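You operate a simulated robot arm through the tools that you are given. There is no shell and no other tool.

The job below is to be done with a simulated robot arm. You get a single attempt, and the scene is never put back.

## Task
Plug in the iron, press the yellow pack and set it under the block.
Fine: heat as on its label; iron on its rest, dial at off, block on the pad at the end. Set down upright: iron.

It is judged by the outcome, as a careful person would: the job done as asked, and still so three seconds after it is handed in. It fails if anything else is knocked over, pushed out of place, dropped, spilled or broken.

## Robot
A 7-joint arm with a two-finger gripper, fixed in place. Base frame: the origin is at the foot of the arm, x ahead of it, y to its left, z up; the work surface is at about z = 780. Readings come in mm, degrees, newtons and seconds.
With the tool pointing down near the work surface it reaches from about 380 to 780 mm from the base axis. Its first joint turns from -143.0 to 143.0 degrees. Payload 2.45 kg.
The TCP is the grasp point between the finger pads, 26 mm short of the fingertips. In the tool frame z runs along the fingers and y along their closing line. The gripper opens to 96 mm. The gripper's body begins 69 mm behind the TCP.
Orientation is that of the tool frame in the base frame, as [roll, pitch, yaw] about the fixed x, y, z axes, in that order (R = Rz(yaw) Ry(pitch) Rx(roll)). With the fingers straight down and closing along the base's y, the tool's x points along the base's -x, its y along +y and its z along -z.

## Interface
- The arm moves only by the tool play_rows. Its argument "steps" is a list of rows, each a list of 7 numbers: the gripper command, from -1 (shut) to 1 (fully open), values between in proportion, then the shift along the tool's x, y, z in mm, then the turn, a rotation vector about the tool's x, y, z in degrees. In form: [[fingers, x, y, z, wx, wy, wz], ...]. A call has 1 to 20 rows; each row is the pose to reach, as a shift and turn from the pose commanded when the call began, along the tool's axes at that moment. A row lasts 0.2 s, in which the tool goes at most 50 mm and 8.6 degrees; a call with a longer step from one row to the next is refused whole, and so is a gripper value outside its range. A pose out of reach is approached as far as the arm can. The call stops where the force on the tool passes 90 N (or 10 N more than at its start, if that is more) or the arm is blocked; 0.2 s more then pass. The fingers move at their own pace and stop on an object; they squeeze with about 42 N. The grip force told is the motor's: it shows also when the fingers shut on nothing. Time passes only in rows, and 0.2 s behind the last, so rows that repeat a pose let the fingers close. The reply holds the time, the measured pose of the TCP, the force on the tool along the base axes, the opening and the grip force, in the units named above and with some noise, with the torque about the TCP (base axes, N m) and any sound that the robot's microphone picked up.
- Cameras (640 x 400 px; columns grow to the right, rows downward): "scene" is fixed at [396.7, 493.1, 1401.3]; the picture's right is [-0.90, -0.43, 0.00], its down [-0.32, 0.68, -0.66] and it looks along [0.28, -0.60, -0.75] (base axes); focal length 269 px, centre (320, 200). "wrist" rides on the gripper at [82, 3, -98] in the tool frame; the picture's right is [-0.04, 1.00, 0.00], its down [-0.73, -0.03, -0.68] and it looks along [-0.68, -0.03, 0.73] (tool axes); focal length 256 px, centre (320, 200). There is no depth. A picture from a camera that has moved, and an enlarged one, comes with that camera's place and axes in the base frame and with its lens. The place of the scene camera against the robot may be out by one fixed shift of up to 18 mm in any direction.
- capture(camera): a new picture of that camera. No time passes.
- raise_lower(by): slides the trunk up (or, below 0, down) by that many mm; the arm rides with it, the base frame stays. It gives what a move gives, with no picture.
- inspect(camera, box): a new picture of the part [left, top, right, bottom] of that camera's present view, enlarged. No time passes.
- hand_in(): hands the job in; it is judged then, once.

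Nothing tells you positions but the pictures and the camera data. Unless the task says otherwise, let go and move clear before handing in.

The tools are called after "Emit:" as name(argument=value, ...) on one line, values as JSON. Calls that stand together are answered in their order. play_rows: Moves the arm, as the interface text tells. Its arguments: {"type":"object","properties":{"steps":{"type":"array"}},"required":["steps"]} The other tools are called the same way: raise_lower (by) slides the trunk up or down; capture (camera) takes a picture; inspect (camera, box) takes an enlarged picture of a part of a camera's view; hand_in () hands the job in.

At the start:

```text
time_s: 0.0
tcp_pos: [584.6, -6.9, 1102.8]
tcp_rot: [-180.0, 0.1, -179.9]
wrist_force: [0.5, -1.1, 0.1]
ft_torque: [0.05, -0.02, -0.01]
grip_width: 95.8
finger_force: 0.1
trunk travel left (down, up): [-575.0, 65.0]
```

scene: 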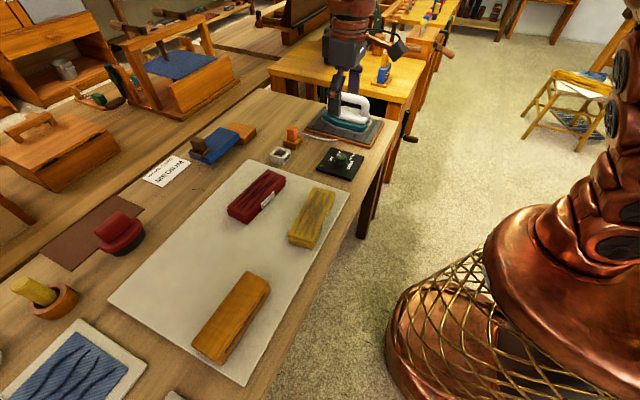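
wrist: 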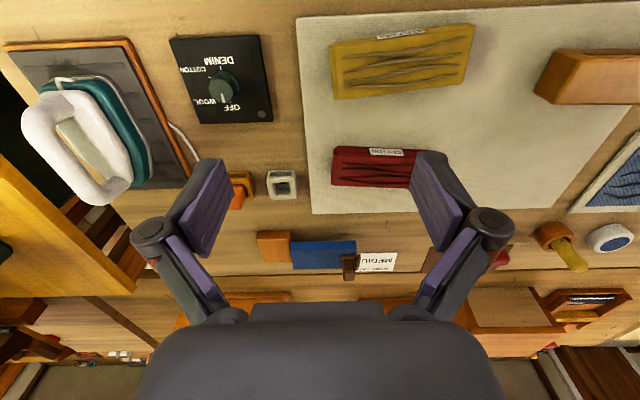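

I see an iron on a rest, a dial box, a cloth pad with a red and a yellow pack and a wooden block, plus a plug and socket nearby. I'll look closer at each of these before moving.

Emit:
inspect(camera="wrist", box=[0, 20, 200, 220])

Emit:
inspect(camera="wrist", box=[160, 20, 300, 130])

Emit:
inspect(camera="wrist", box=[310, 10, 490, 110])

Emit:
inspect(camera="wrist", box=[220, 150, 440, 290])

Emit:
inspect(camera="scene", box=[250, 80, 410, 190])

Emit:
inspect(camera="scene", box=[130, 110, 300, 220])

```text
2.00 times, centred on (100, 120) of wrist
camera zoom: at [504.1, -4.2, 1201.3], right [0.04, 1.0, 0.0], down [0.73, -0.03, 0.68], along [0.68, -0.03, -0.73], focal length 512 px, centre (760, 360)
```

zoom: 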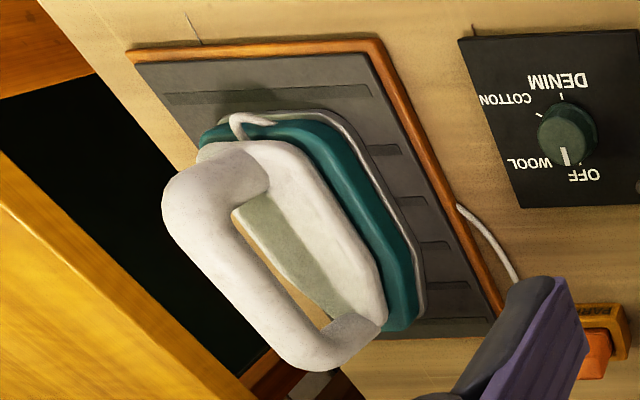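

```text
3.64 times, centred on (230, 75) of wrist
camera zoom: at [504.1, -4.2, 1201.3], right [0.04, 1.0, 0.0], down [0.73, -0.03, 0.68], along [0.68, -0.03, -0.73], focal length 931 px, centre (647, 654)
```

zoom: 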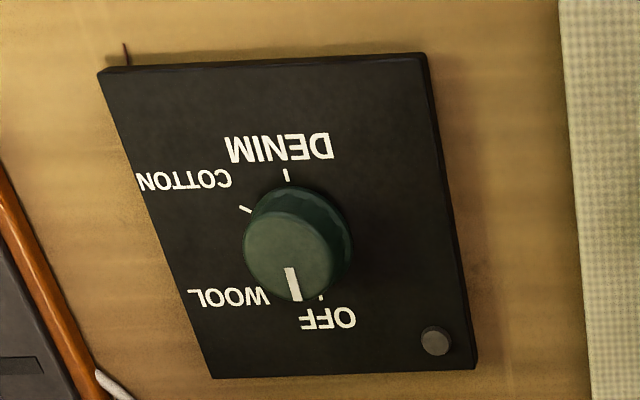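

```text
3.56 times, centred on (400, 60) of wrist
camera zoom: at [504.1, -4.2, 1201.3], right [0.04, 1.0, 0.0], down [0.73, -0.03, 0.68], along [0.68, -0.03, -0.73], focal length 910 px, centre (36, 698)
```

zoom: 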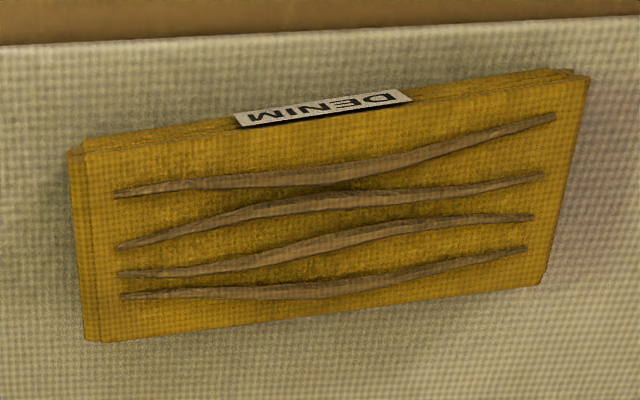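

```text
2.86 times, centred on (330, 220) of wrist
camera zoom: at [504.1, -4.2, 1201.3], right [0.04, 1.0, 0.0], down [0.73, -0.03, 0.68], along [0.68, -0.03, -0.73], focal length 731 px, centre (291, 143)
```

zoom: 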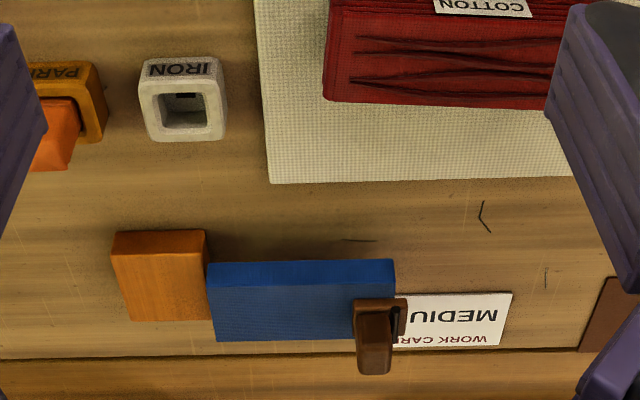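

```text
3.64 times, centred on (330, 135) of scene
camera zoom: at [396.7, 493.1, 1401.3], right [-0.9, -0.43, 0.0], down [-0.32, 0.68, -0.66], along [0.28, -0.6, -0.75], focal length 978 px, centre (284, 436)
```

zoom: 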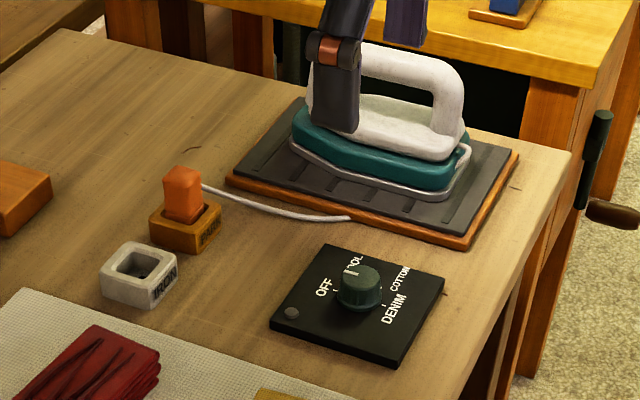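

```text
3.64 times, centred on (215, 165) of scene
camera zoom: at [396.7, 493.1, 1401.3], right [-0.9, -0.43, 0.0], down [-0.32, 0.68, -0.66], along [0.28, -0.6, -0.75], focal length 978 px, centre (702, 327)
```

zoom: 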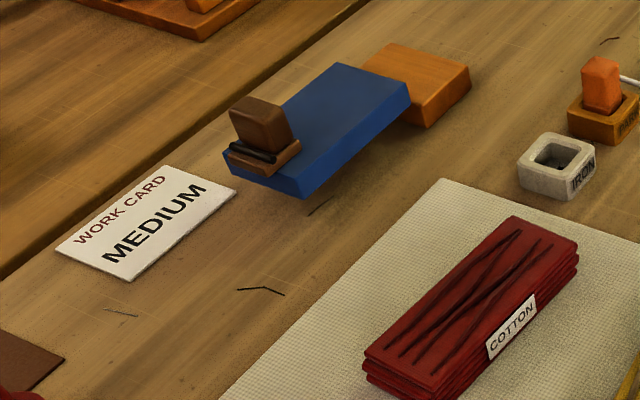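

The yellow pack is labelled DENIM, and the orange plug sits in a "PARK" holder beside an "IRON" socket. I'll move the wrist camera closer over the plug, dial and iron to get accurate positions.

Emit:
play_rows(steps=[[1, -13, -32, 20, 0, 0, 0], [1, -26, -65, 40, 0, 0, 0], [1, -39, -97, 60, 0, 0, 0], [1, -52, -130, 80, 0, 0, 0], [1, -65, -163, 100, 0, 0, 0]])

Emit:
capture(camera="wrist")

Emit:
capture(camera="scene")

```text
time_s: 1.2
tcp_pos: [649.8, -169.4, 1001.3]
tcp_rot: [180.0, -0.1, -179.9]
wrist_force: [0.2, 0.4, 0.3]
ft_torque: [-0.03, 0.0, 0.0]
grip_width: 96.1
finger_force: 0.0
trunk travel left (down, up): [-575.0, 65.0]
```

```text
taken
camera wrist: at [568.6, -166.4, 1101.1], right [0.04, 1.0, 0.0], down [0.73, -0.03, 0.68], along [0.68, -0.03, -0.73], focal length 256 px, centre (320, 200)
```

wrist: 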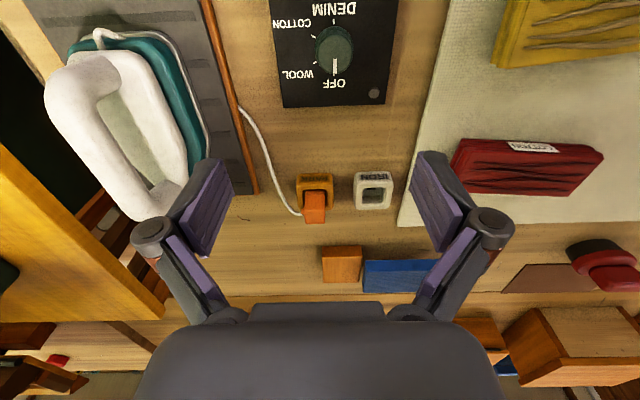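

```text
taken
```

scene: 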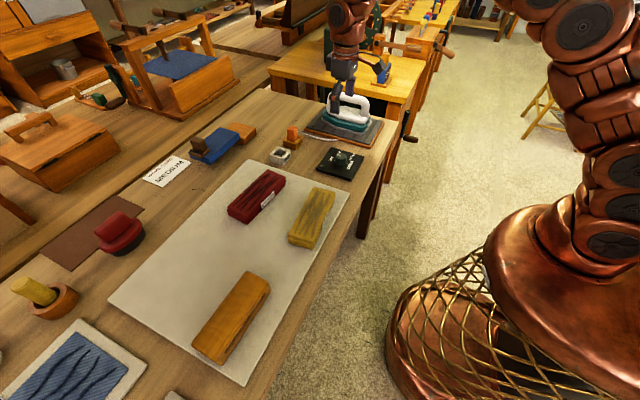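

Emit:
inspect(camera="wrist", box=[230, 130, 440, 260])

Emit:
inspect(camera="wrist", box=[260, 0, 400, 120])

Emit:
inspect(camera="wrist", box=[20, 0, 280, 230])

Emit:
inspect(camera="scene", box=[260, 80, 400, 180])

Emit:
inspect(camera="scene", box=[0, 160, 320, 400])

```text
3.05 times, centred on (335, 195) of wrist
camera zoom: at [568.6, -166.4, 1101.1], right [0.04, 1.0, 0.0], down [0.73, -0.03, 0.68], along [0.68, -0.03, -0.73], focal length 780 px, centre (274, 215)
```

zoom: 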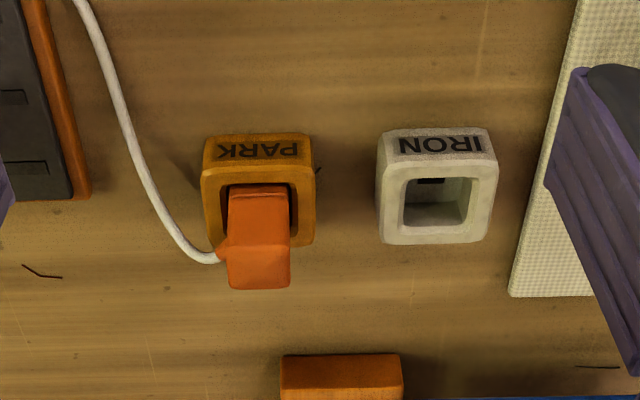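

```text
3.33 times, centred on (330, 60) of wrist
camera zoom: at [568.6, -166.4, 1101.1], right [0.04, 1.0, 0.0], down [0.73, -0.03, 0.68], along [0.68, -0.03, -0.73], focal length 853 px, centre (287, 667)
```

zoom: 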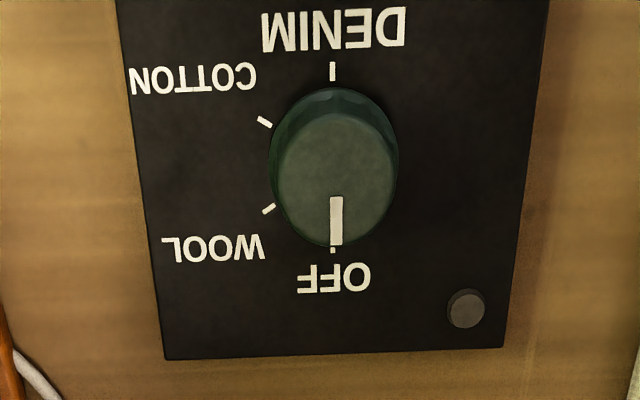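

```text
1.74 times, centred on (150, 115) of wrist
camera zoom: at [568.6, -166.4, 1101.1], right [0.04, 1.0, 0.0], down [0.73, -0.03, 0.68], along [0.68, -0.03, -0.73], focal length 445 px, centre (616, 348)
```

zoom: 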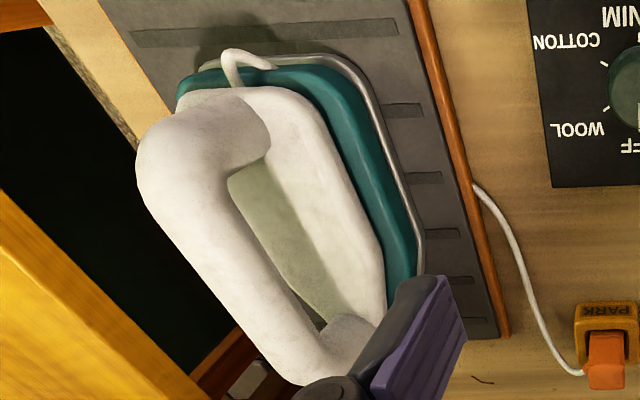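

```text
4.00 times, centred on (330, 130) of scene
camera zoom: at [396.7, 493.1, 1401.3], right [-0.9, -0.43, 0.0], down [-0.32, 0.68, -0.66], along [0.28, -0.6, -0.75], focal length 1076 px, centre (280, 480)
```

zoom: 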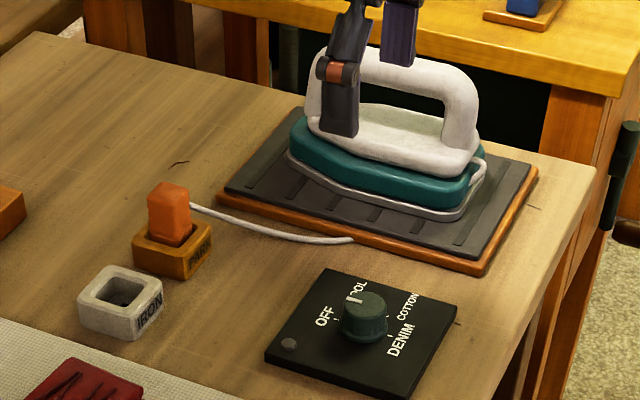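

```text
1.67 times, centred on (160, 280) of scene
camera zoom: at [396.7, 493.1, 1401.3], right [-0.9, -0.43, 0.0], down [-0.32, 0.68, -0.66], along [0.28, -0.6, -0.75], focal length 448 px, centre (587, 67)
```

zoom: 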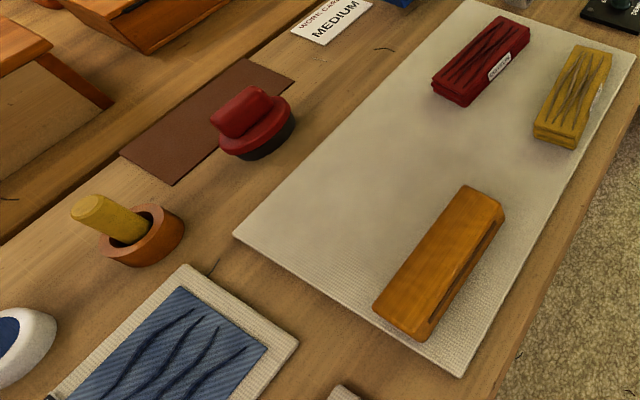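

The PARK holder is near [838,-187], the IRON socket near [838,-95], and the iron handle near [670,-339,930]. The sockets look farther than the nominal reach, so I'll test how far the arm goes at a safe height.

Emit:
play_rows(steps=[[1, -38, -4, 0, 0, 0, 0], [1, -76, -8, 0, 0, 0, 0], [1, -114, -12, 0, 0, 0, 0], [1, -152, -16, 0, 0, 0, 0], [1, -188, -18, 0, 0, 0, 0], [1, -188, -18, 0, 0, 0, 0]])

Emit:
capture(camera="wrist")

Emit:
capture(camera="scene")

```text
time_s: 2.6
tcp_pos: [739.1, -178.8, 993.2]
tcp_rot: [180.0, 0.0, -180.0]
wrist_force: [1.1, 0.2, 0.4]
ft_torque: [0.0, 0.0, 0.0]
grip_width: 95.9
finger_force: 0.0
out of reach, approached as far as the arm can: row 3, 4, 5, 6
trunk travel left (down, up): [-575.0, 65.0]
```

```text
taken
camera wrist: at [659.4, -175.5, 1091.0], right [0.04, 1.0, 0.0], down [0.73, -0.03, 0.68], along [0.68, -0.03, -0.73], focal length 256 px, centre (320, 200)
```

wrist: 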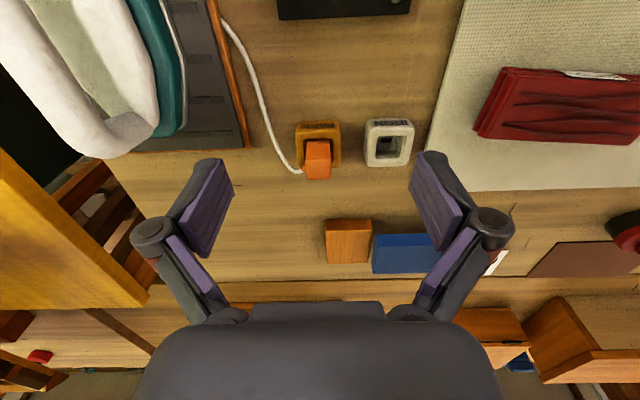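

```text
taken
```

scene: 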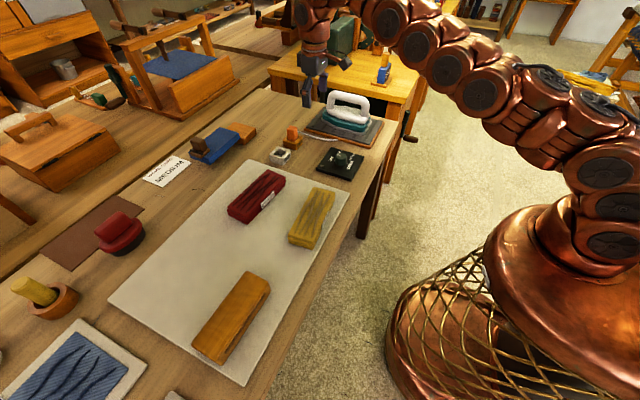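

Emit:
inspect(camera="wrist", box=[280, 110, 420, 190])

Emit:
inspect(camera="scene", box=[255, 115, 335, 175])

```text
4.57 times, centred on (350, 150) of wrist
camera zoom: at [659.4, -175.5, 1091.0], right [0.04, 1.0, 0.0], down [0.73, -0.03, 0.68], along [0.68, -0.03, -0.73], focal length 1170 px, centre (183, 429)
```

zoom: 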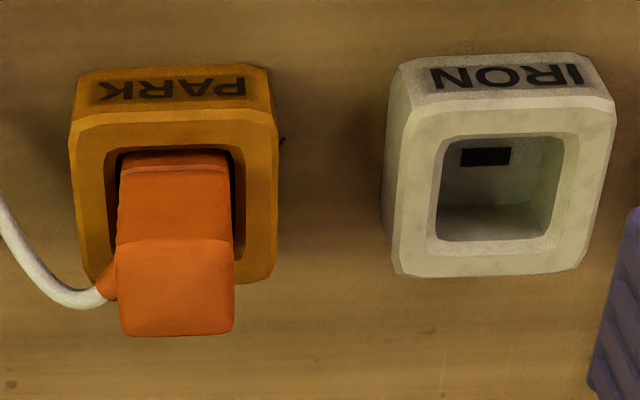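

```text
6.67 times, centred on (295, 145) of scene
camera zoom: at [396.7, 493.1, 1401.3], right [-0.9, -0.43, 0.0], down [-0.32, 0.68, -0.66], along [0.28, -0.6, -0.75], focal length 1793 px, centre (487, 567)
```

zoom: 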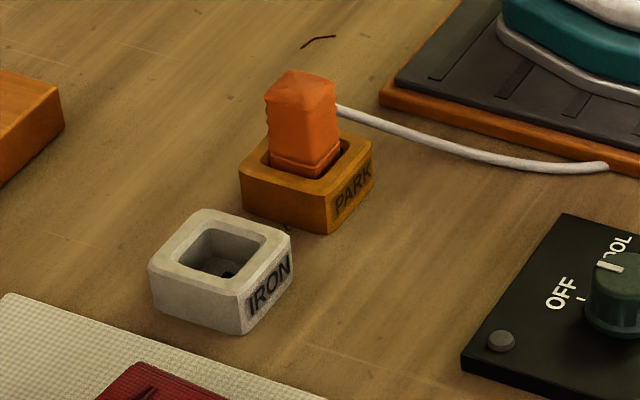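

The straight-down reach ends around 760 mm, so the sockets at about 855 mm need a forward-tilted tool. I'll tilt the fingers outward, about the closing axis, and see how far that reaches.

Emit:
play_rows(steps=[[1, 0, 0, 0, 0, -8, 0], [1, 0, 0, 0, 0, -16, 0], [1, 0, 0, 0, 0, -24, 0], [1, 0, 0, 0, 0, -32, 0], [1, 0, 0, 0, 0, -36, 0], [1, 0, 0, 0, 0, -36, 0]])

Emit:
capture(camera="wrist")

```text
time_s: 4.0
tcp_pos: [741.9, -180.0, 992.9]
tcp_rot: [-180.0, 36.0, -179.9]
wrist_force: [0.4, 0.0, 1.3]
ft_torque: [-0.01, 0.02, -0.01]
grip_width: 96.2
finger_force: 0.1
trunk travel left (down, up): [-575.0, 65.0]
```

```text
taken
camera wrist: at [619.5, -175.7, 1024.3], right [0.03, 1.0, 0.02], down [0.19, -0.03, 0.98], along [0.98, -0.03, -0.19], focal length 256 px, centre (320, 200)
```

wrist: 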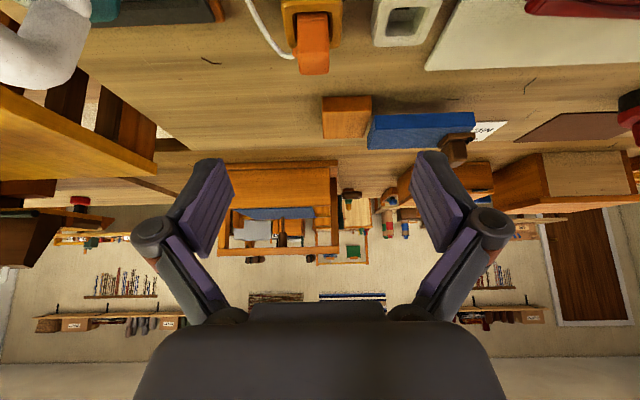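

Emit:
play_rows(steps=[[1, -7, -2, 35, 0, 0, 0], [1, -14, -4, 70, 0, 0, 0], [1, -20, -6, 105, 0, 0, 0], [1, -20, -6, 105, 0, 0, 0]])

Emit:
capture(camera="wrist")

Emit:
inspect(camera="scene", box=[230, 70, 390, 180])

```text
time_s: 5.0
tcp_pos: [821.5, -186.7, 916.0]
tcp_rot: [-180.0, 36.0, -180.0]
wrist_force: [0.1, 1.2, -0.9]
ft_torque: [-0.01, -0.05, -0.01]
grip_width: 95.8
finger_force: 0.1
trunk travel left (down, up): [-575.0, 65.0]
```

```text
taken
camera wrist: at [698.4, -183.0, 949.5], right [0.03, 1.0, 0.02], down [0.19, -0.03, 0.98], along [0.98, -0.03, -0.2], focal length 256 px, centre (320, 200)
```

wrist: 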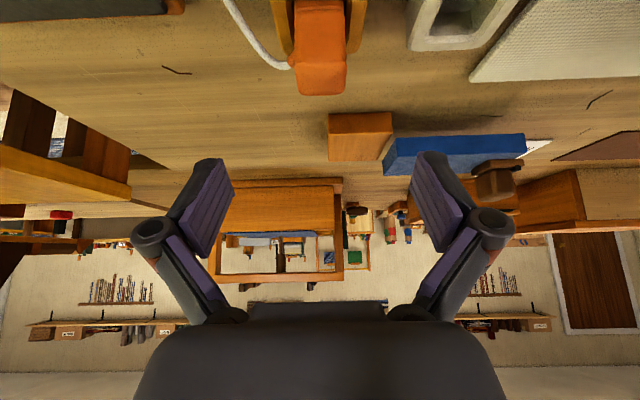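

```text
3.64 times, centred on (310, 125) of scene
camera zoom: at [396.7, 493.1, 1401.3], right [-0.9, -0.43, 0.0], down [-0.32, 0.68, -0.66], along [0.28, -0.6, -0.75], focal length 978 px, centre (356, 473)
```

zoom: 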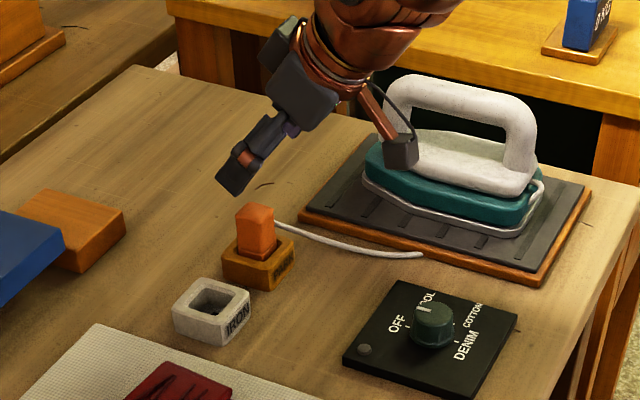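

Emit:
inspect(camera="wrist", box=[240, 0, 400, 100])

```text
4.00 times, centred on (320, 50) of wrist
camera zoom: at [698.4, -183.0, 949.5], right [0.03, 1.0, 0.02], down [0.19, -0.03, 0.98], along [0.98, -0.03, -0.2], focal length 1024 px, centre (320, 800)
```

zoom: 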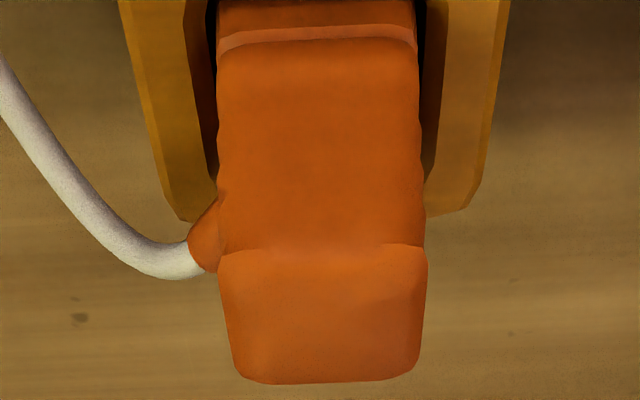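

The arm reaches the plug with a 36° tilt; the plug centre is near [835,-185], top z≈848. Next I'll lower around it with the fingers part-open.

Emit:
play_rows(steps=[[0.25, 0, 1, 0, 0, 0, 0], [0.25, 10, 1.5, 17, 0, 0, 0], [0.25, 20, 1.5, 34, 0, 0, 0], [0.25, 30, 1.5, 51, 0, 0, 0], [0.25, 37, 1.5, 64, 0, 0, 0], [0.25, 37, 1.5, 64, 0, 0, 0]])

Emit:
capture(camera="wrist")

Emit:
inspect(camera="scene", box=[230, 80, 390, 180])

```text
time_s: 6.4
tcp_pos: [827.8, -184.7, 846.3]
tcp_rot: [180.0, 36.1, -179.9]
wrist_force: [0.1, 0.7, 1.3]
ft_torque: [0.02, -0.01, 0.0]
grip_width: 59.8
finger_force: 0.0
trunk travel left (down, up): [-575.0, 65.0]
```

```text
taken
camera wrist: at [705.2, -180.9, 877.4], right [0.03, 1.0, 0.02], down [0.19, -0.03, 0.98], along [0.98, -0.03, -0.2], focal length 256 px, centre (320, 200)
```

wrist: 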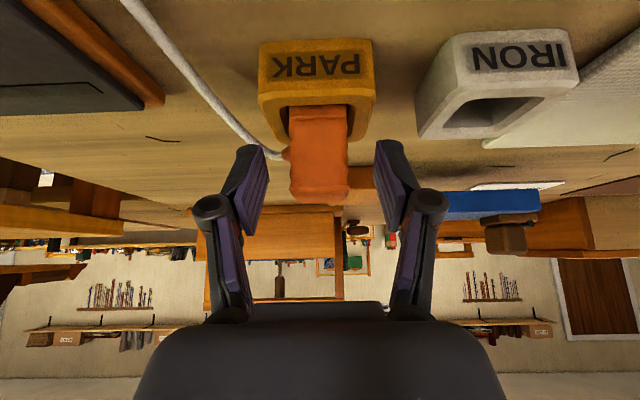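

```text
4.00 times, centred on (310, 130) of scene
camera zoom: at [396.7, 493.1, 1401.3], right [-0.9, -0.43, 0.0], down [-0.32, 0.68, -0.66], along [0.28, -0.6, -0.75], focal length 1076 px, centre (360, 480)
```

zoom: 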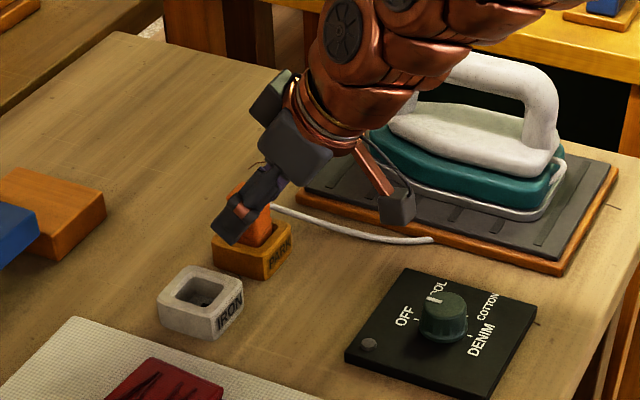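

Emit:
play_rows(steps=[[0.25, 2, 0, 4, 0, 0, 0], [-1, 2, 0, 4, 0, 0, 0], [-1, 2, 0, 4, 0, 0, 0], [-1, 2, 0, 4, 0, 0, 0], [-1, 2, 0, 4, 0, 0, 0]])

Emit:
capture(camera="wrist")

```text
time_s: 7.6
tcp_pos: [829.1, -185.2, 840.7]
tcp_rot: [180.0, 36.0, -179.9]
wrist_force: [-0.5, -0.3, 0.5]
ft_torque: [0.0, 0.03, 0.01]
grip_width: 29.1
finger_force: 42.2
trunk travel left (down, up): [-575.0, 65.0]
```

```text
taken
camera wrist: at [706.3, -180.9, 873.1], right [0.03, 1.0, 0.02], down [0.19, -0.03, 0.98], along [0.98, -0.03, -0.2], focal length 256 px, centre (320, 200)
```

wrist: 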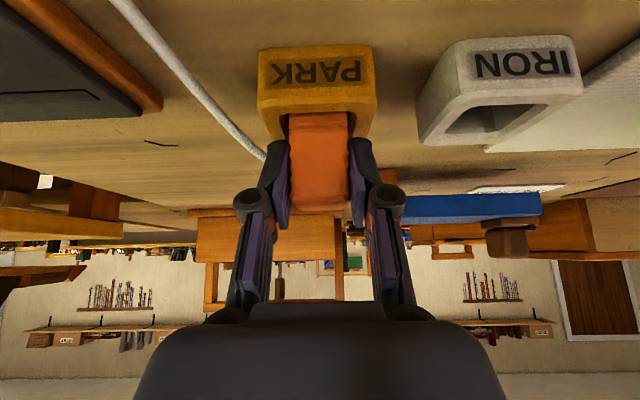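

Emit:
play_rows(steps=[[-1, -6, 0, -8.1, 0, 0, 0], [-1, -12, 0, -16.2, 0, 0, 0], [-1, -18, 0, -24.3, 0, 0, 0], [-1, -24, 0, -32.4, 0, 0, 0], [-1, -29.4, 0, -40.5, 0, 0, 0]])

Emit:
capture(camera="wrist")

Emit:
inspect(camera="scene", box=[230, 80, 390, 180])

```text
time_s: 8.8
tcp_pos: [830.1, -183.7, 892.0]
tcp_rot: [-179.9, 35.9, 179.9]
wrist_force: [-0.2, -0.4, -0.5]
ft_torque: [0.0, -0.02, 0.0]
grip_width: 29.0
finger_force: 42.5
trunk travel left (down, up): [-575.0, 65.0]
```

```text
taken
camera wrist: at [706.4, -180.5, 923.8], right [0.03, 1.0, 0.02], down [0.19, -0.03, 0.98], along [0.98, -0.03, -0.19], focal length 256 px, centre (320, 200)
```

wrist: 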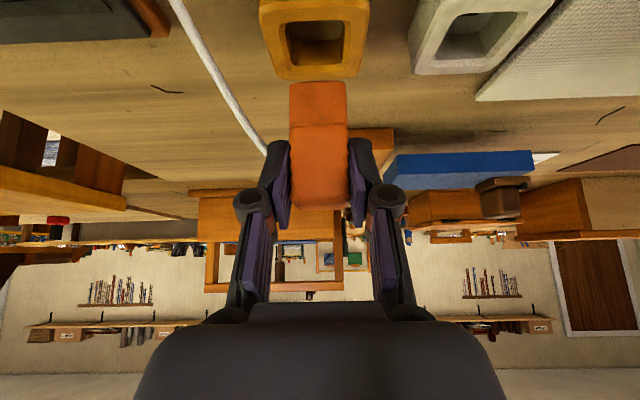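

```text
4.00 times, centred on (310, 130) of scene
camera zoom: at [396.7, 493.1, 1401.3], right [-0.9, -0.43, 0.0], down [-0.32, 0.68, -0.66], along [0.28, -0.6, -0.75], focal length 1076 px, centre (360, 480)
```

zoom: 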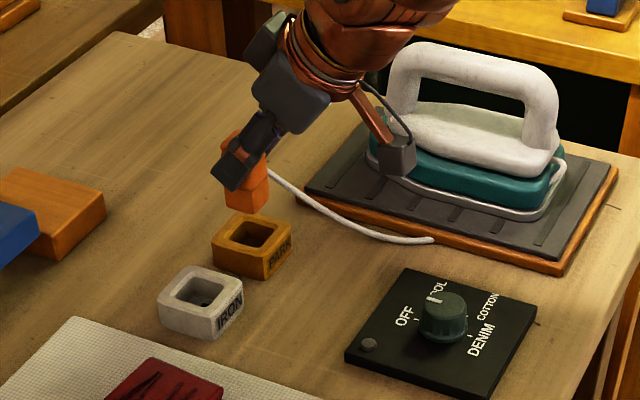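

Emit:
inspect(camera="wrist", box=[240, 0, 560, 200])

Emit:
inspect(camera="scene", box=[260, 130, 310, 170])

```text
2.00 times, centred on (400, 100) of wrist
camera zoom: at [706.4, -180.5, 923.8], right [0.03, 1.0, 0.02], down [0.19, -0.03, 0.98], along [0.98, -0.03, -0.19], focal length 512 px, centre (160, 400)
```

zoom: 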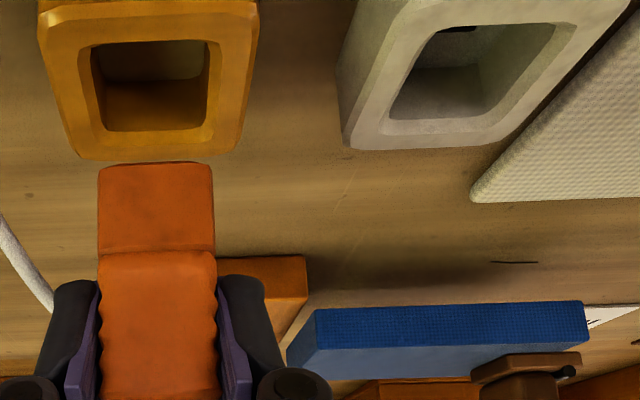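

```text
10.00 times, centred on (285, 150) of scene
camera zoom: at [396.7, 493.1, 1401.3], right [-0.9, -0.43, 0.0], down [-0.32, 0.68, -0.66], along [0.28, -0.6, -0.75], focal length 2690 px, centre (670, 700)
```

zoom: 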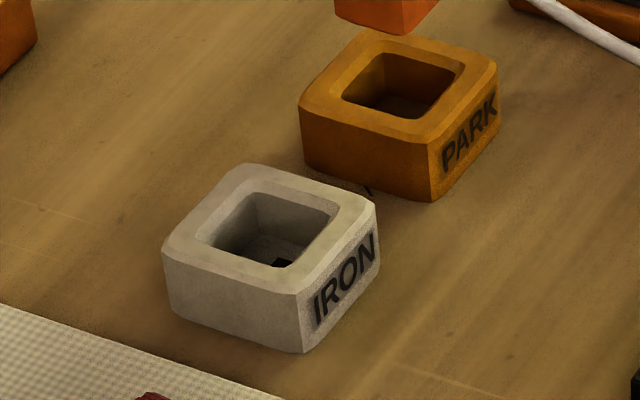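

Emit:
play_rows(steps=[[-1, 0, 30, 0, 0, 0, 0], [-1, 0, 60, 0, 0, 0, 0], [-1, -0.5, 90.5, 0.4, 0, 0, 0], [-1, -0.5, 90.5, 0.4, 0, 0, 0]])

Emit:
inspect(camera="wrist", box=[240, 0, 560, 200])

Emit:
inspect(camera="scene", box=[260, 120, 310, 170])

```text
time_s: 9.8
tcp_pos: [829.6, -92.5, 890.9]
tcp_rot: [-179.9, 35.8, 180.0]
wrist_force: [-0.3, -0.5, -1.1]
ft_torque: [0.04, 0.04, 0.03]
grip_width: 29.2
finger_force: 41.9
trunk travel left (down, up): [-575.0, 65.0]
```

```text
2.00 times, centred on (400, 100) of wrist
camera zoom: at [707.3, -89.0, 923.0], right [0.03, 1.0, 0.02], down [0.2, -0.03, 0.98], along [0.98, -0.03, -0.2], focal length 512 px, centre (160, 400)
```

zoom: 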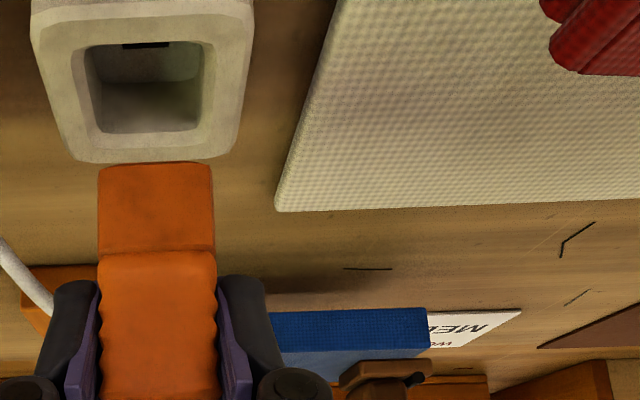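

```text
8.00 times, centred on (285, 145) of scene
camera zoom: at [396.7, 493.1, 1401.3], right [-0.9, -0.43, 0.0], down [-0.32, 0.68, -0.66], along [0.28, -0.6, -0.75], focal length 2152 px, centre (600, 640)
```

zoom: 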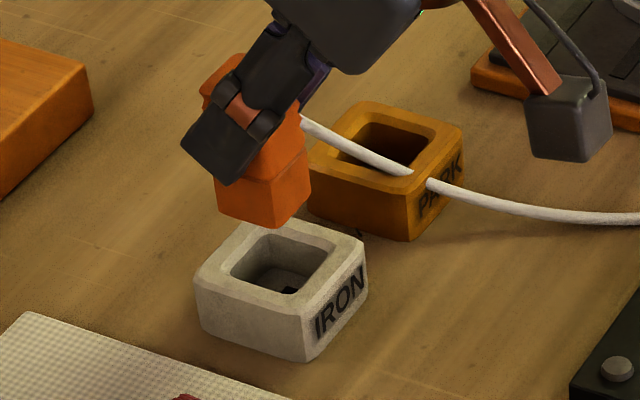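

Emit:
inspect(camera="wrist", box=[240, 0, 400, 100])

```text
4.00 times, centred on (320, 50) of wrist
camera zoom: at [707.3, -89.0, 923.0], right [0.03, 1.0, 0.02], down [0.2, -0.03, 0.98], along [0.98, -0.03, -0.2], focal length 1024 px, centre (320, 800)
```

zoom: 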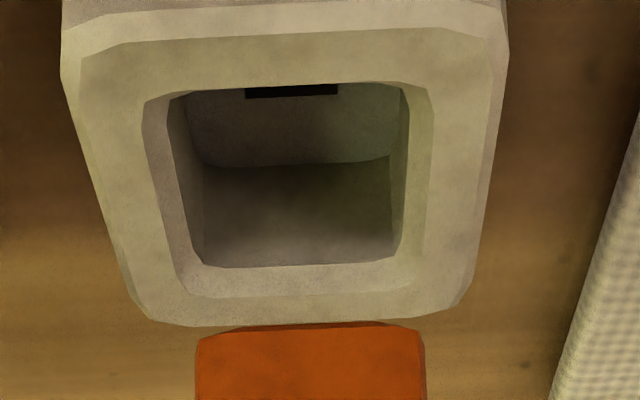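

Emit:
play_rows(steps=[[-1, 0, -1.9, 0, 0, 0, 0], [-1, 8, -1.9, 11, 0, 0, 0], [-1, 14.7, -1.9, 20.2, 0, 0, 0], [-1, 14.7, -1.9, 20.2, 0, 0, 0]])

Emit:
inspect(camera="wrist", box=[240, 40, 400, 140])

Emit:
inspect(camera="scene", box=[260, 120, 310, 170])

```text
time_s: 10.8
tcp_pos: [830.5, -95.5, 867.0]
tcp_rot: [-179.9, 35.9, 180.0]
wrist_force: [0.7, -0.1, -1.7]
ft_torque: [0.04, -0.03, 0.0]
grip_width: 29.2
finger_force: 41.9
trunk travel left (down, up): [-575.0, 65.0]
```

```text
4.00 times, centred on (320, 90) of wrist
camera zoom: at [708.0, -91.1, 898.6], right [0.03, 1.0, 0.02], down [0.19, -0.03, 0.98], along [0.98, -0.03, -0.19], focal length 1024 px, centre (320, 640)
```

zoom: 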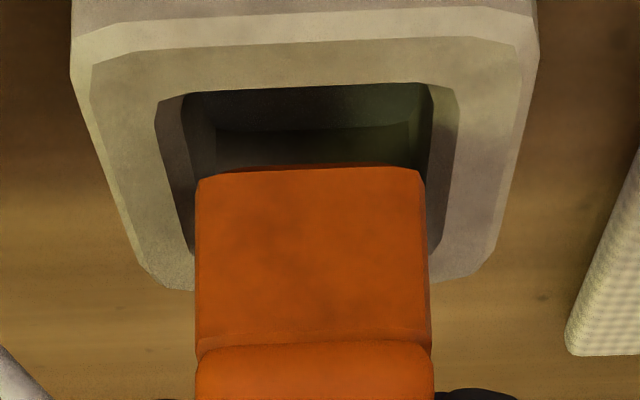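

```text
8.00 times, centred on (285, 145) of scene
camera zoom: at [396.7, 493.1, 1401.3], right [-0.9, -0.43, 0.0], down [-0.32, 0.68, -0.66], along [0.28, -0.6, -0.75], focal length 2152 px, centre (600, 640)
```

zoom: 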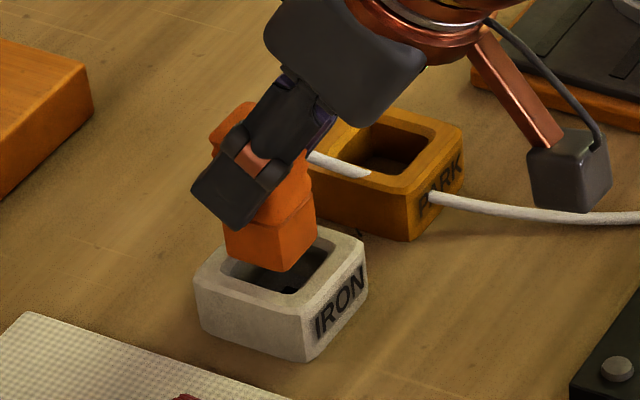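

Emit:
play_rows(steps=[[-1, 3, 0, 4.2, 0, 0, 0], [-1, 6, 0, 8.4, 0, 0, 0], [-1, 9, 0, 12.5, 0, 0, 0], [-1, 12, 0, 16.5, 0, 0, 0], [-1, 14.5, 0, 20, 0, 0, 0], [-1, 14.5, 0, 20, 0, 0, 0]])

Emit:
inspect(camera="wrist", box=[200, 20, 440, 220])

Emit:
inspect(camera="scene", box=[260, 120, 310, 170])

```text
time_s: 12.2
tcp_pos: [830.9, -95.0, 841.6]
tcp_rot: [-179.9, 36.0, 180.0]
wrist_force: [0.2, 0.8, -1.4]
ft_torque: [-0.01, 0.03, 0.01]
grip_width: 29.1
finger_force: 42.2
trunk travel left (down, up): [-575.0, 65.0]
```

```text
2.00 times, centred on (320, 120) of wrist
camera zoom: at [707.2, -91.6, 873.5], right [0.03, 1.0, 0.02], down [0.2, -0.03, 0.98], along [0.98, -0.03, -0.2], focal length 512 px, centre (320, 360)
```

zoom: 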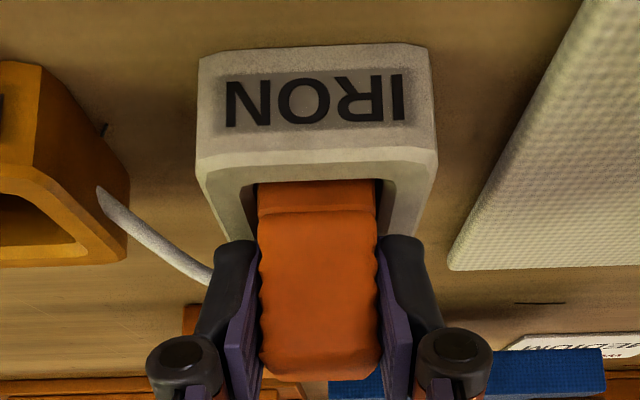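

```text
8.00 times, centred on (285, 145) of scene
camera zoom: at [396.7, 493.1, 1401.3], right [-0.9, -0.43, 0.0], down [-0.32, 0.68, -0.66], along [0.28, -0.6, -0.75], focal length 2152 px, centre (600, 640)
```

zoom: 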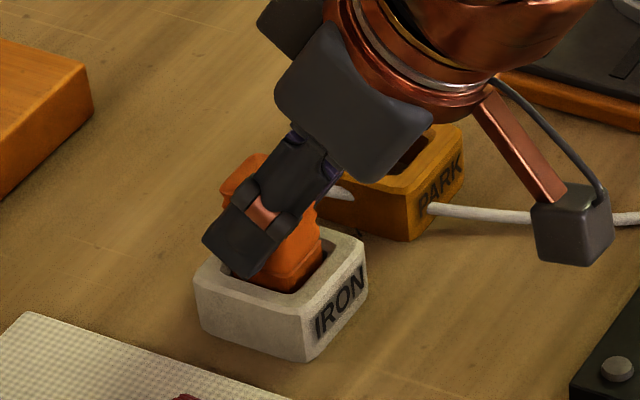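

The plug is in the IRON socket with no side force. I'll press gently down to be sure it's seated.

Emit:
play_rows(steps=[[-1, 0.6, 0, 0.8, 0, 0, 0], [-1, 1.2, 0, 1.6, 0, 0, 0], [-1, 1.8, 0, 2.4, 0, 0, 0], [-1, 1.8, 0, 2.4, 0, 0, 0]])

```text
time_s: 13.2
tcp_pos: [830.6, -94.6, 840.5]
tcp_rot: [180.0, 36.1, -180.0]
wrist_force: [-4.6, 1.0, 18.8]
ft_torque: [0.06, 0.15, 0.0]
grip_width: 29.1
finger_force: 42.2
trunk travel left (down, up): [-575.0, 65.0]
```

Emit:
play_rows(steps=[[-1, -1.2, 0, -1.7, 0, 0, 0], [0.25, -1.2, 0, -1.7, 0, 0, 0], [0.25, -1.2, 0, -1.7, 0, 0, 0], [0.25, -1.2, 0, -1.7, 0, 0, 0]])

Emit:
inspect(camera="wrist", box=[200, 20, 440, 220])

```text
time_s: 14.2
tcp_pos: [830.2, -96.0, 841.8]
tcp_rot: [-180.0, 36.1, -179.9]
wrist_force: [0.2, -0.1, -0.3]
ft_torque: [0.0, 0.03, 0.03]
grip_width: 60.1
finger_force: 0.0
trunk travel left (down, up): [-575.0, 65.0]
```

```text
2.00 times, centred on (320, 120) of wrist
camera zoom: at [706.9, -92.3, 872.9], right [0.03, 1.0, 0.02], down [0.19, -0.03, 0.98], along [0.98, -0.03, -0.2], focal length 512 px, centre (320, 360)
```

zoom: 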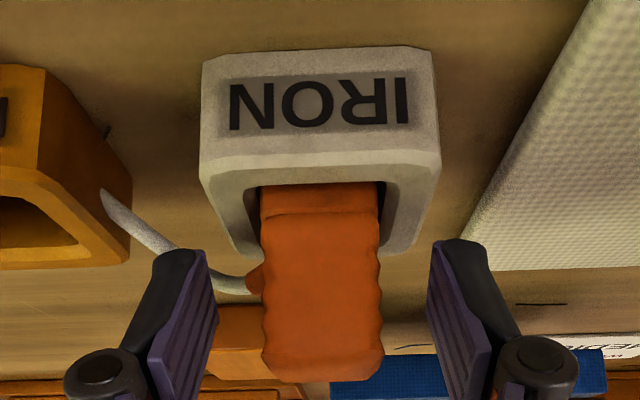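

Emit:
play_rows(steps=[[0.25, 0, 0, -35, 0, 0, 0], [0.25, 0, 0, -70, 0, 0, 0], [0.25, 0, 0, -105, 0, 0, 0], [0.25, 14, -10, -125, 0, 8, 0], [0.25, 28, -20, -145, 0, 16, 0], [0.25, 42, -30, -160, 0, 24, 0], [0.25, 56, -40, -175, 0, 32, 0], [0.25, 69, -50, -190, 0, 36, 0], [0.25, 69, -50, -190, 0, 36, 0]])

Emit:
capture(camera="wrist")

Emit:
inspect(camera="scene", box=[240, 80, 400, 180])

```text
time_s: 16.2
tcp_pos: [662.6, -146.9, 954.0]
tcp_rot: [180.0, -0.1, 180.0]
wrist_force: [-0.3, 0.2, 0.4]
ft_torque: [-0.02, -0.01, 0.03]
grip_width: 60.2
finger_force: 0.1
trunk travel left (down, up): [-575.0, 65.0]
```

```text
taken
camera wrist: at [582.1, -141.8, 1053.2], right [0.04, 1.0, 0.0], down [0.73, -0.03, 0.68], along [0.68, -0.03, -0.73], focal length 256 px, centre (320, 200)
```

wrist: 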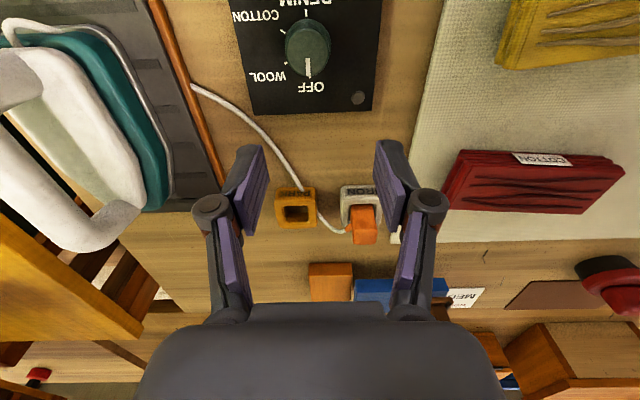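

```text
4.00 times, centred on (320, 130) of scene
camera zoom: at [396.7, 493.1, 1401.3], right [-0.9, -0.43, 0.0], down [-0.32, 0.68, -0.66], along [0.28, -0.6, -0.75], focal length 1076 px, centre (320, 480)
```

zoom: 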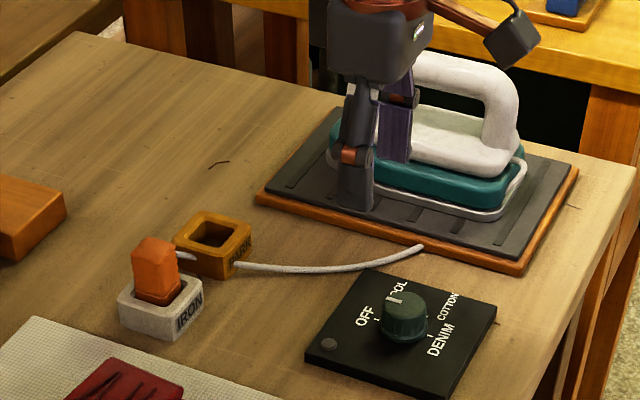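

Emit:
inspect(camera="wrist", box=[225, 0, 385, 120])

Emit:
inspect(camera="scene", box=[310, 140, 370, 185])

```text
3.33 times, centred on (305, 60) of wrist
camera zoom: at [582.1, -141.8, 1053.2], right [0.04, 1.0, 0.0], down [0.73, -0.03, 0.68], along [0.68, -0.03, -0.73], focal length 853 px, centre (370, 667)
```

zoom: 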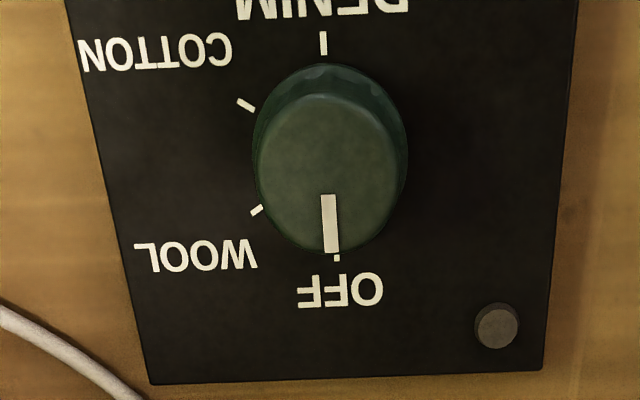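

```text
8.89 times, centred on (340, 162) of scene
camera zoom: at [396.7, 493.1, 1401.3], right [-0.9, -0.43, 0.0], down [-0.32, 0.68, -0.66], along [0.28, -0.6, -0.75], focal length 2391 px, centre (142, 533)
```

zoom: 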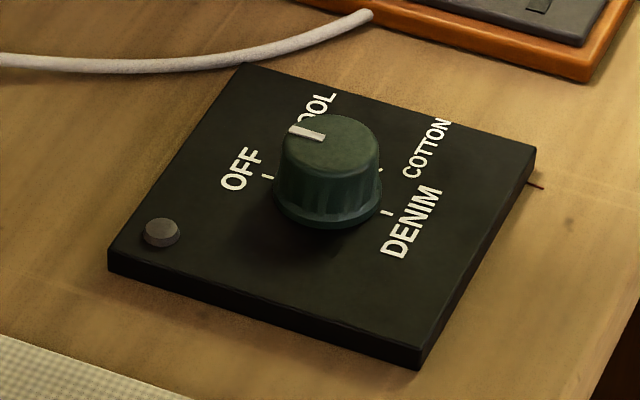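

The plug sits in the IRON socket. Next is the dial: knob centre near [638,-155], with ticks 60° apart and DENIM 180° clockwise from OFF. I'll hover above it and check that both ends of a half-turn are reachable.

Emit:
play_rows(steps=[[0.25, 2.4, -0.8, 5, 0, 0, -8.4], [0.25, 4.8, -1.7, 10, 0, 0, -16.8], [0.25, 7.2, -2.5, 15, 0, 0, -25.2], [0.25, 9.6, -3.4, 20, 0, 0, -33.6], [0.25, 12, -4.2, 25, 0, 0, -42], [0.25, 14.5, -5.1, 30, 0, 0, -50.4], [0.25, 17, -6, 35, 0, 0, -58.8], [0.25, 19.4, -6.8, 40, 0, 0, -67.2], [0.25, 22, -7.7, 45, 0, 0, -75.6], [0.25, 24.2, -8.5, 50, 0, 0, -84], [0.25, 24.2, -8.5, 54, 0, 0, -92], [0.25, 24.2, -8.5, 54, 0, 0, -92]])

Emit:
capture(camera="wrist")

Emit:
capture(camera="scene")

```text
time_s: 18.8
tcp_pos: [636.7, -153.7, 900.0]
tcp_rot: [-180.0, 0.0, -87.9]
wrist_force: [-0.2, 0.9, -0.4]
ft_torque: [0.02, -0.01, 0.02]
grip_width: 60.1
finger_force: 0.2
trunk travel left (down, up): [-575.0, 65.0]
```

```text
taken
camera wrist: at [638.8, -235.1, 999.3], right [-1.0, 0.0, 0.0], down [0.0, 0.73, 0.68], along [0.0, 0.68, -0.73], focal length 256 px, centre (320, 200)
```

wrist: 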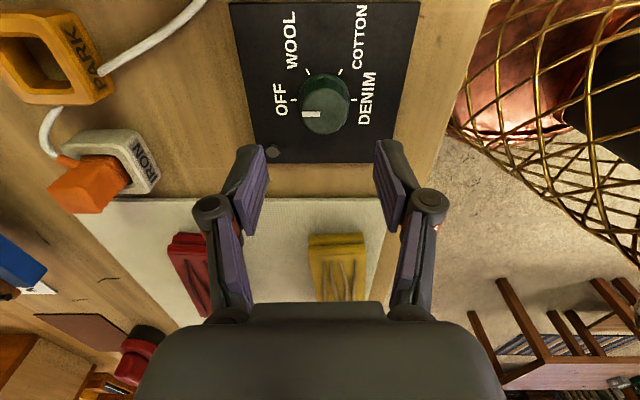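

```text
taken
```

scene: 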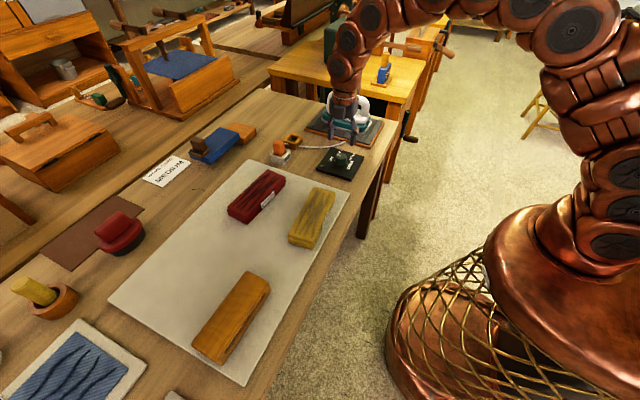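

Emit:
inspect(camera="wrist", box=[240, 40, 400, 160])

```text
3.33 times, centred on (320, 100) of wrist
camera zoom: at [638.8, -235.1, 999.3], right [-1.0, 0.0, 0.0], down [0.0, 0.73, 0.68], along [0.0, 0.68, -0.73], focal length 853 px, centre (320, 533)
```

zoom: 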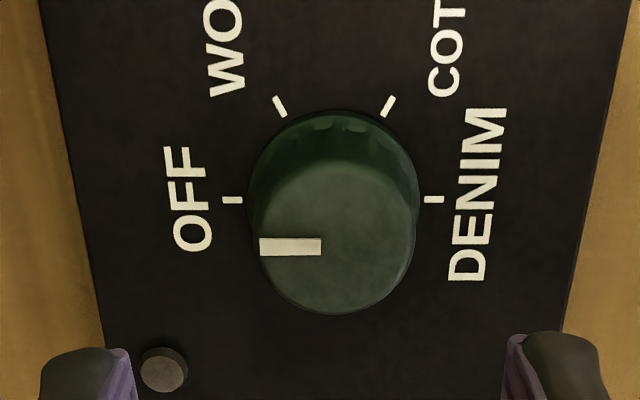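

Emit:
play_rows(steps=[[0.25, 0, 2.7, 15, 0, 0, 0], [0.25, 0, 2.7, 35, 0, 0, 0], [0.25, 0, 2.7, 55, 0, 0, 0], [0.25, 0, 2.7, 55, 0, 0, 0]])

Emit:
inspect(camera="wrist", box=[200, 60, 440, 220])

```text
time_s: 19.8
tcp_pos: [634.4, -153.5, 844.4]
tcp_rot: [180.0, 0.0, -88.0]
wrist_force: [0.0, 0.1, -1.0]
ft_torque: [0.01, 0.0, 0.01]
grip_width: 59.9
finger_force: 0.0
trunk travel left (down, up): [-575.0, 65.0]
```

```text
2.50 times, centred on (320, 140) of wrist
camera zoom: at [635.2, -234.4, 943.8], right [-1.0, 0.0, 0.0], down [0.0, 0.73, 0.68], along [0.0, 0.68, -0.73], focal length 640 px, centre (320, 350)
```

zoom: 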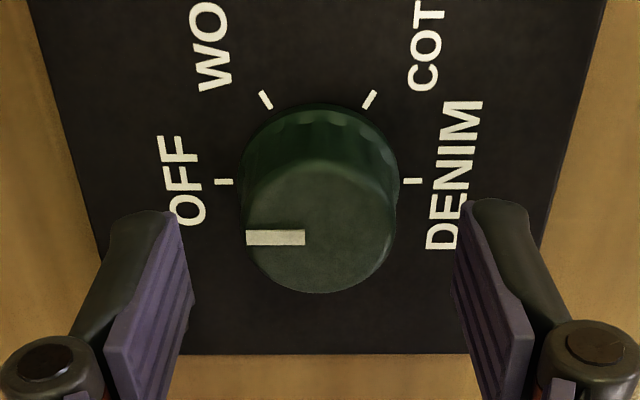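

Emit:
play_rows(steps=[[0.25, 0, 0, 12, 0, 0, 0], [0.25, 0, 0, 22, 0, 0, 0], [0.25, 0, 0, 23.5, 0, 0, 0], [0.25, 0, 0, 23.5, 0, 0, 0]])

Emit:
inspect(camera="wrist", box=[200, 60, 440, 220])

Emit:
inspect(camera="scene", box=[310, 130, 370, 185])

```text
time_s: 20.8
tcp_pos: [635.5, -154.0, 822.0]
tcp_rot: [-180.0, 0.0, -88.0]
wrist_force: [-0.3, -0.2, 0.7]
ft_torque: [-0.02, -0.02, -0.01]
grip_width: 59.8
finger_force: 0.0
trunk travel left (down, up): [-575.0, 65.0]
```

```text
2.50 times, centred on (320, 140) of wrist
camera zoom: at [635.7, -234.6, 920.0], right [-1.0, 0.0, 0.0], down [0.0, 0.73, 0.68], along [0.0, 0.68, -0.73], focal length 640 px, centre (320, 350)
```

zoom: 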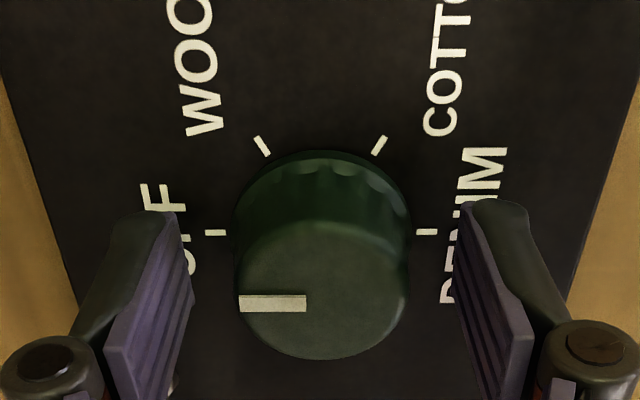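

```text
7.27 times, centred on (340, 158) of scene
camera zoom: at [396.7, 493.1, 1401.3], right [-0.9, -0.43, 0.0], down [-0.32, 0.68, -0.66], along [0.28, -0.6, -0.75], focal length 1956 px, centre (174, 509)
```

zoom: 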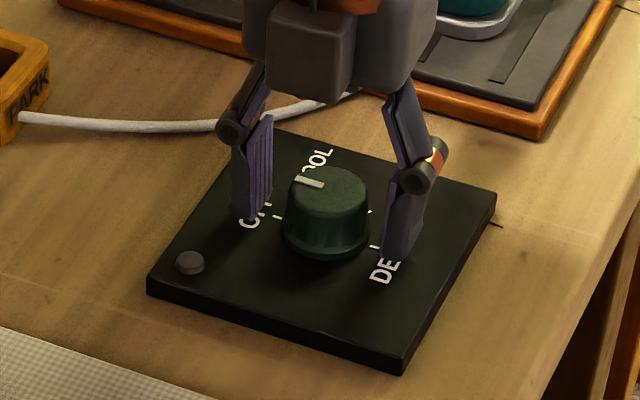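

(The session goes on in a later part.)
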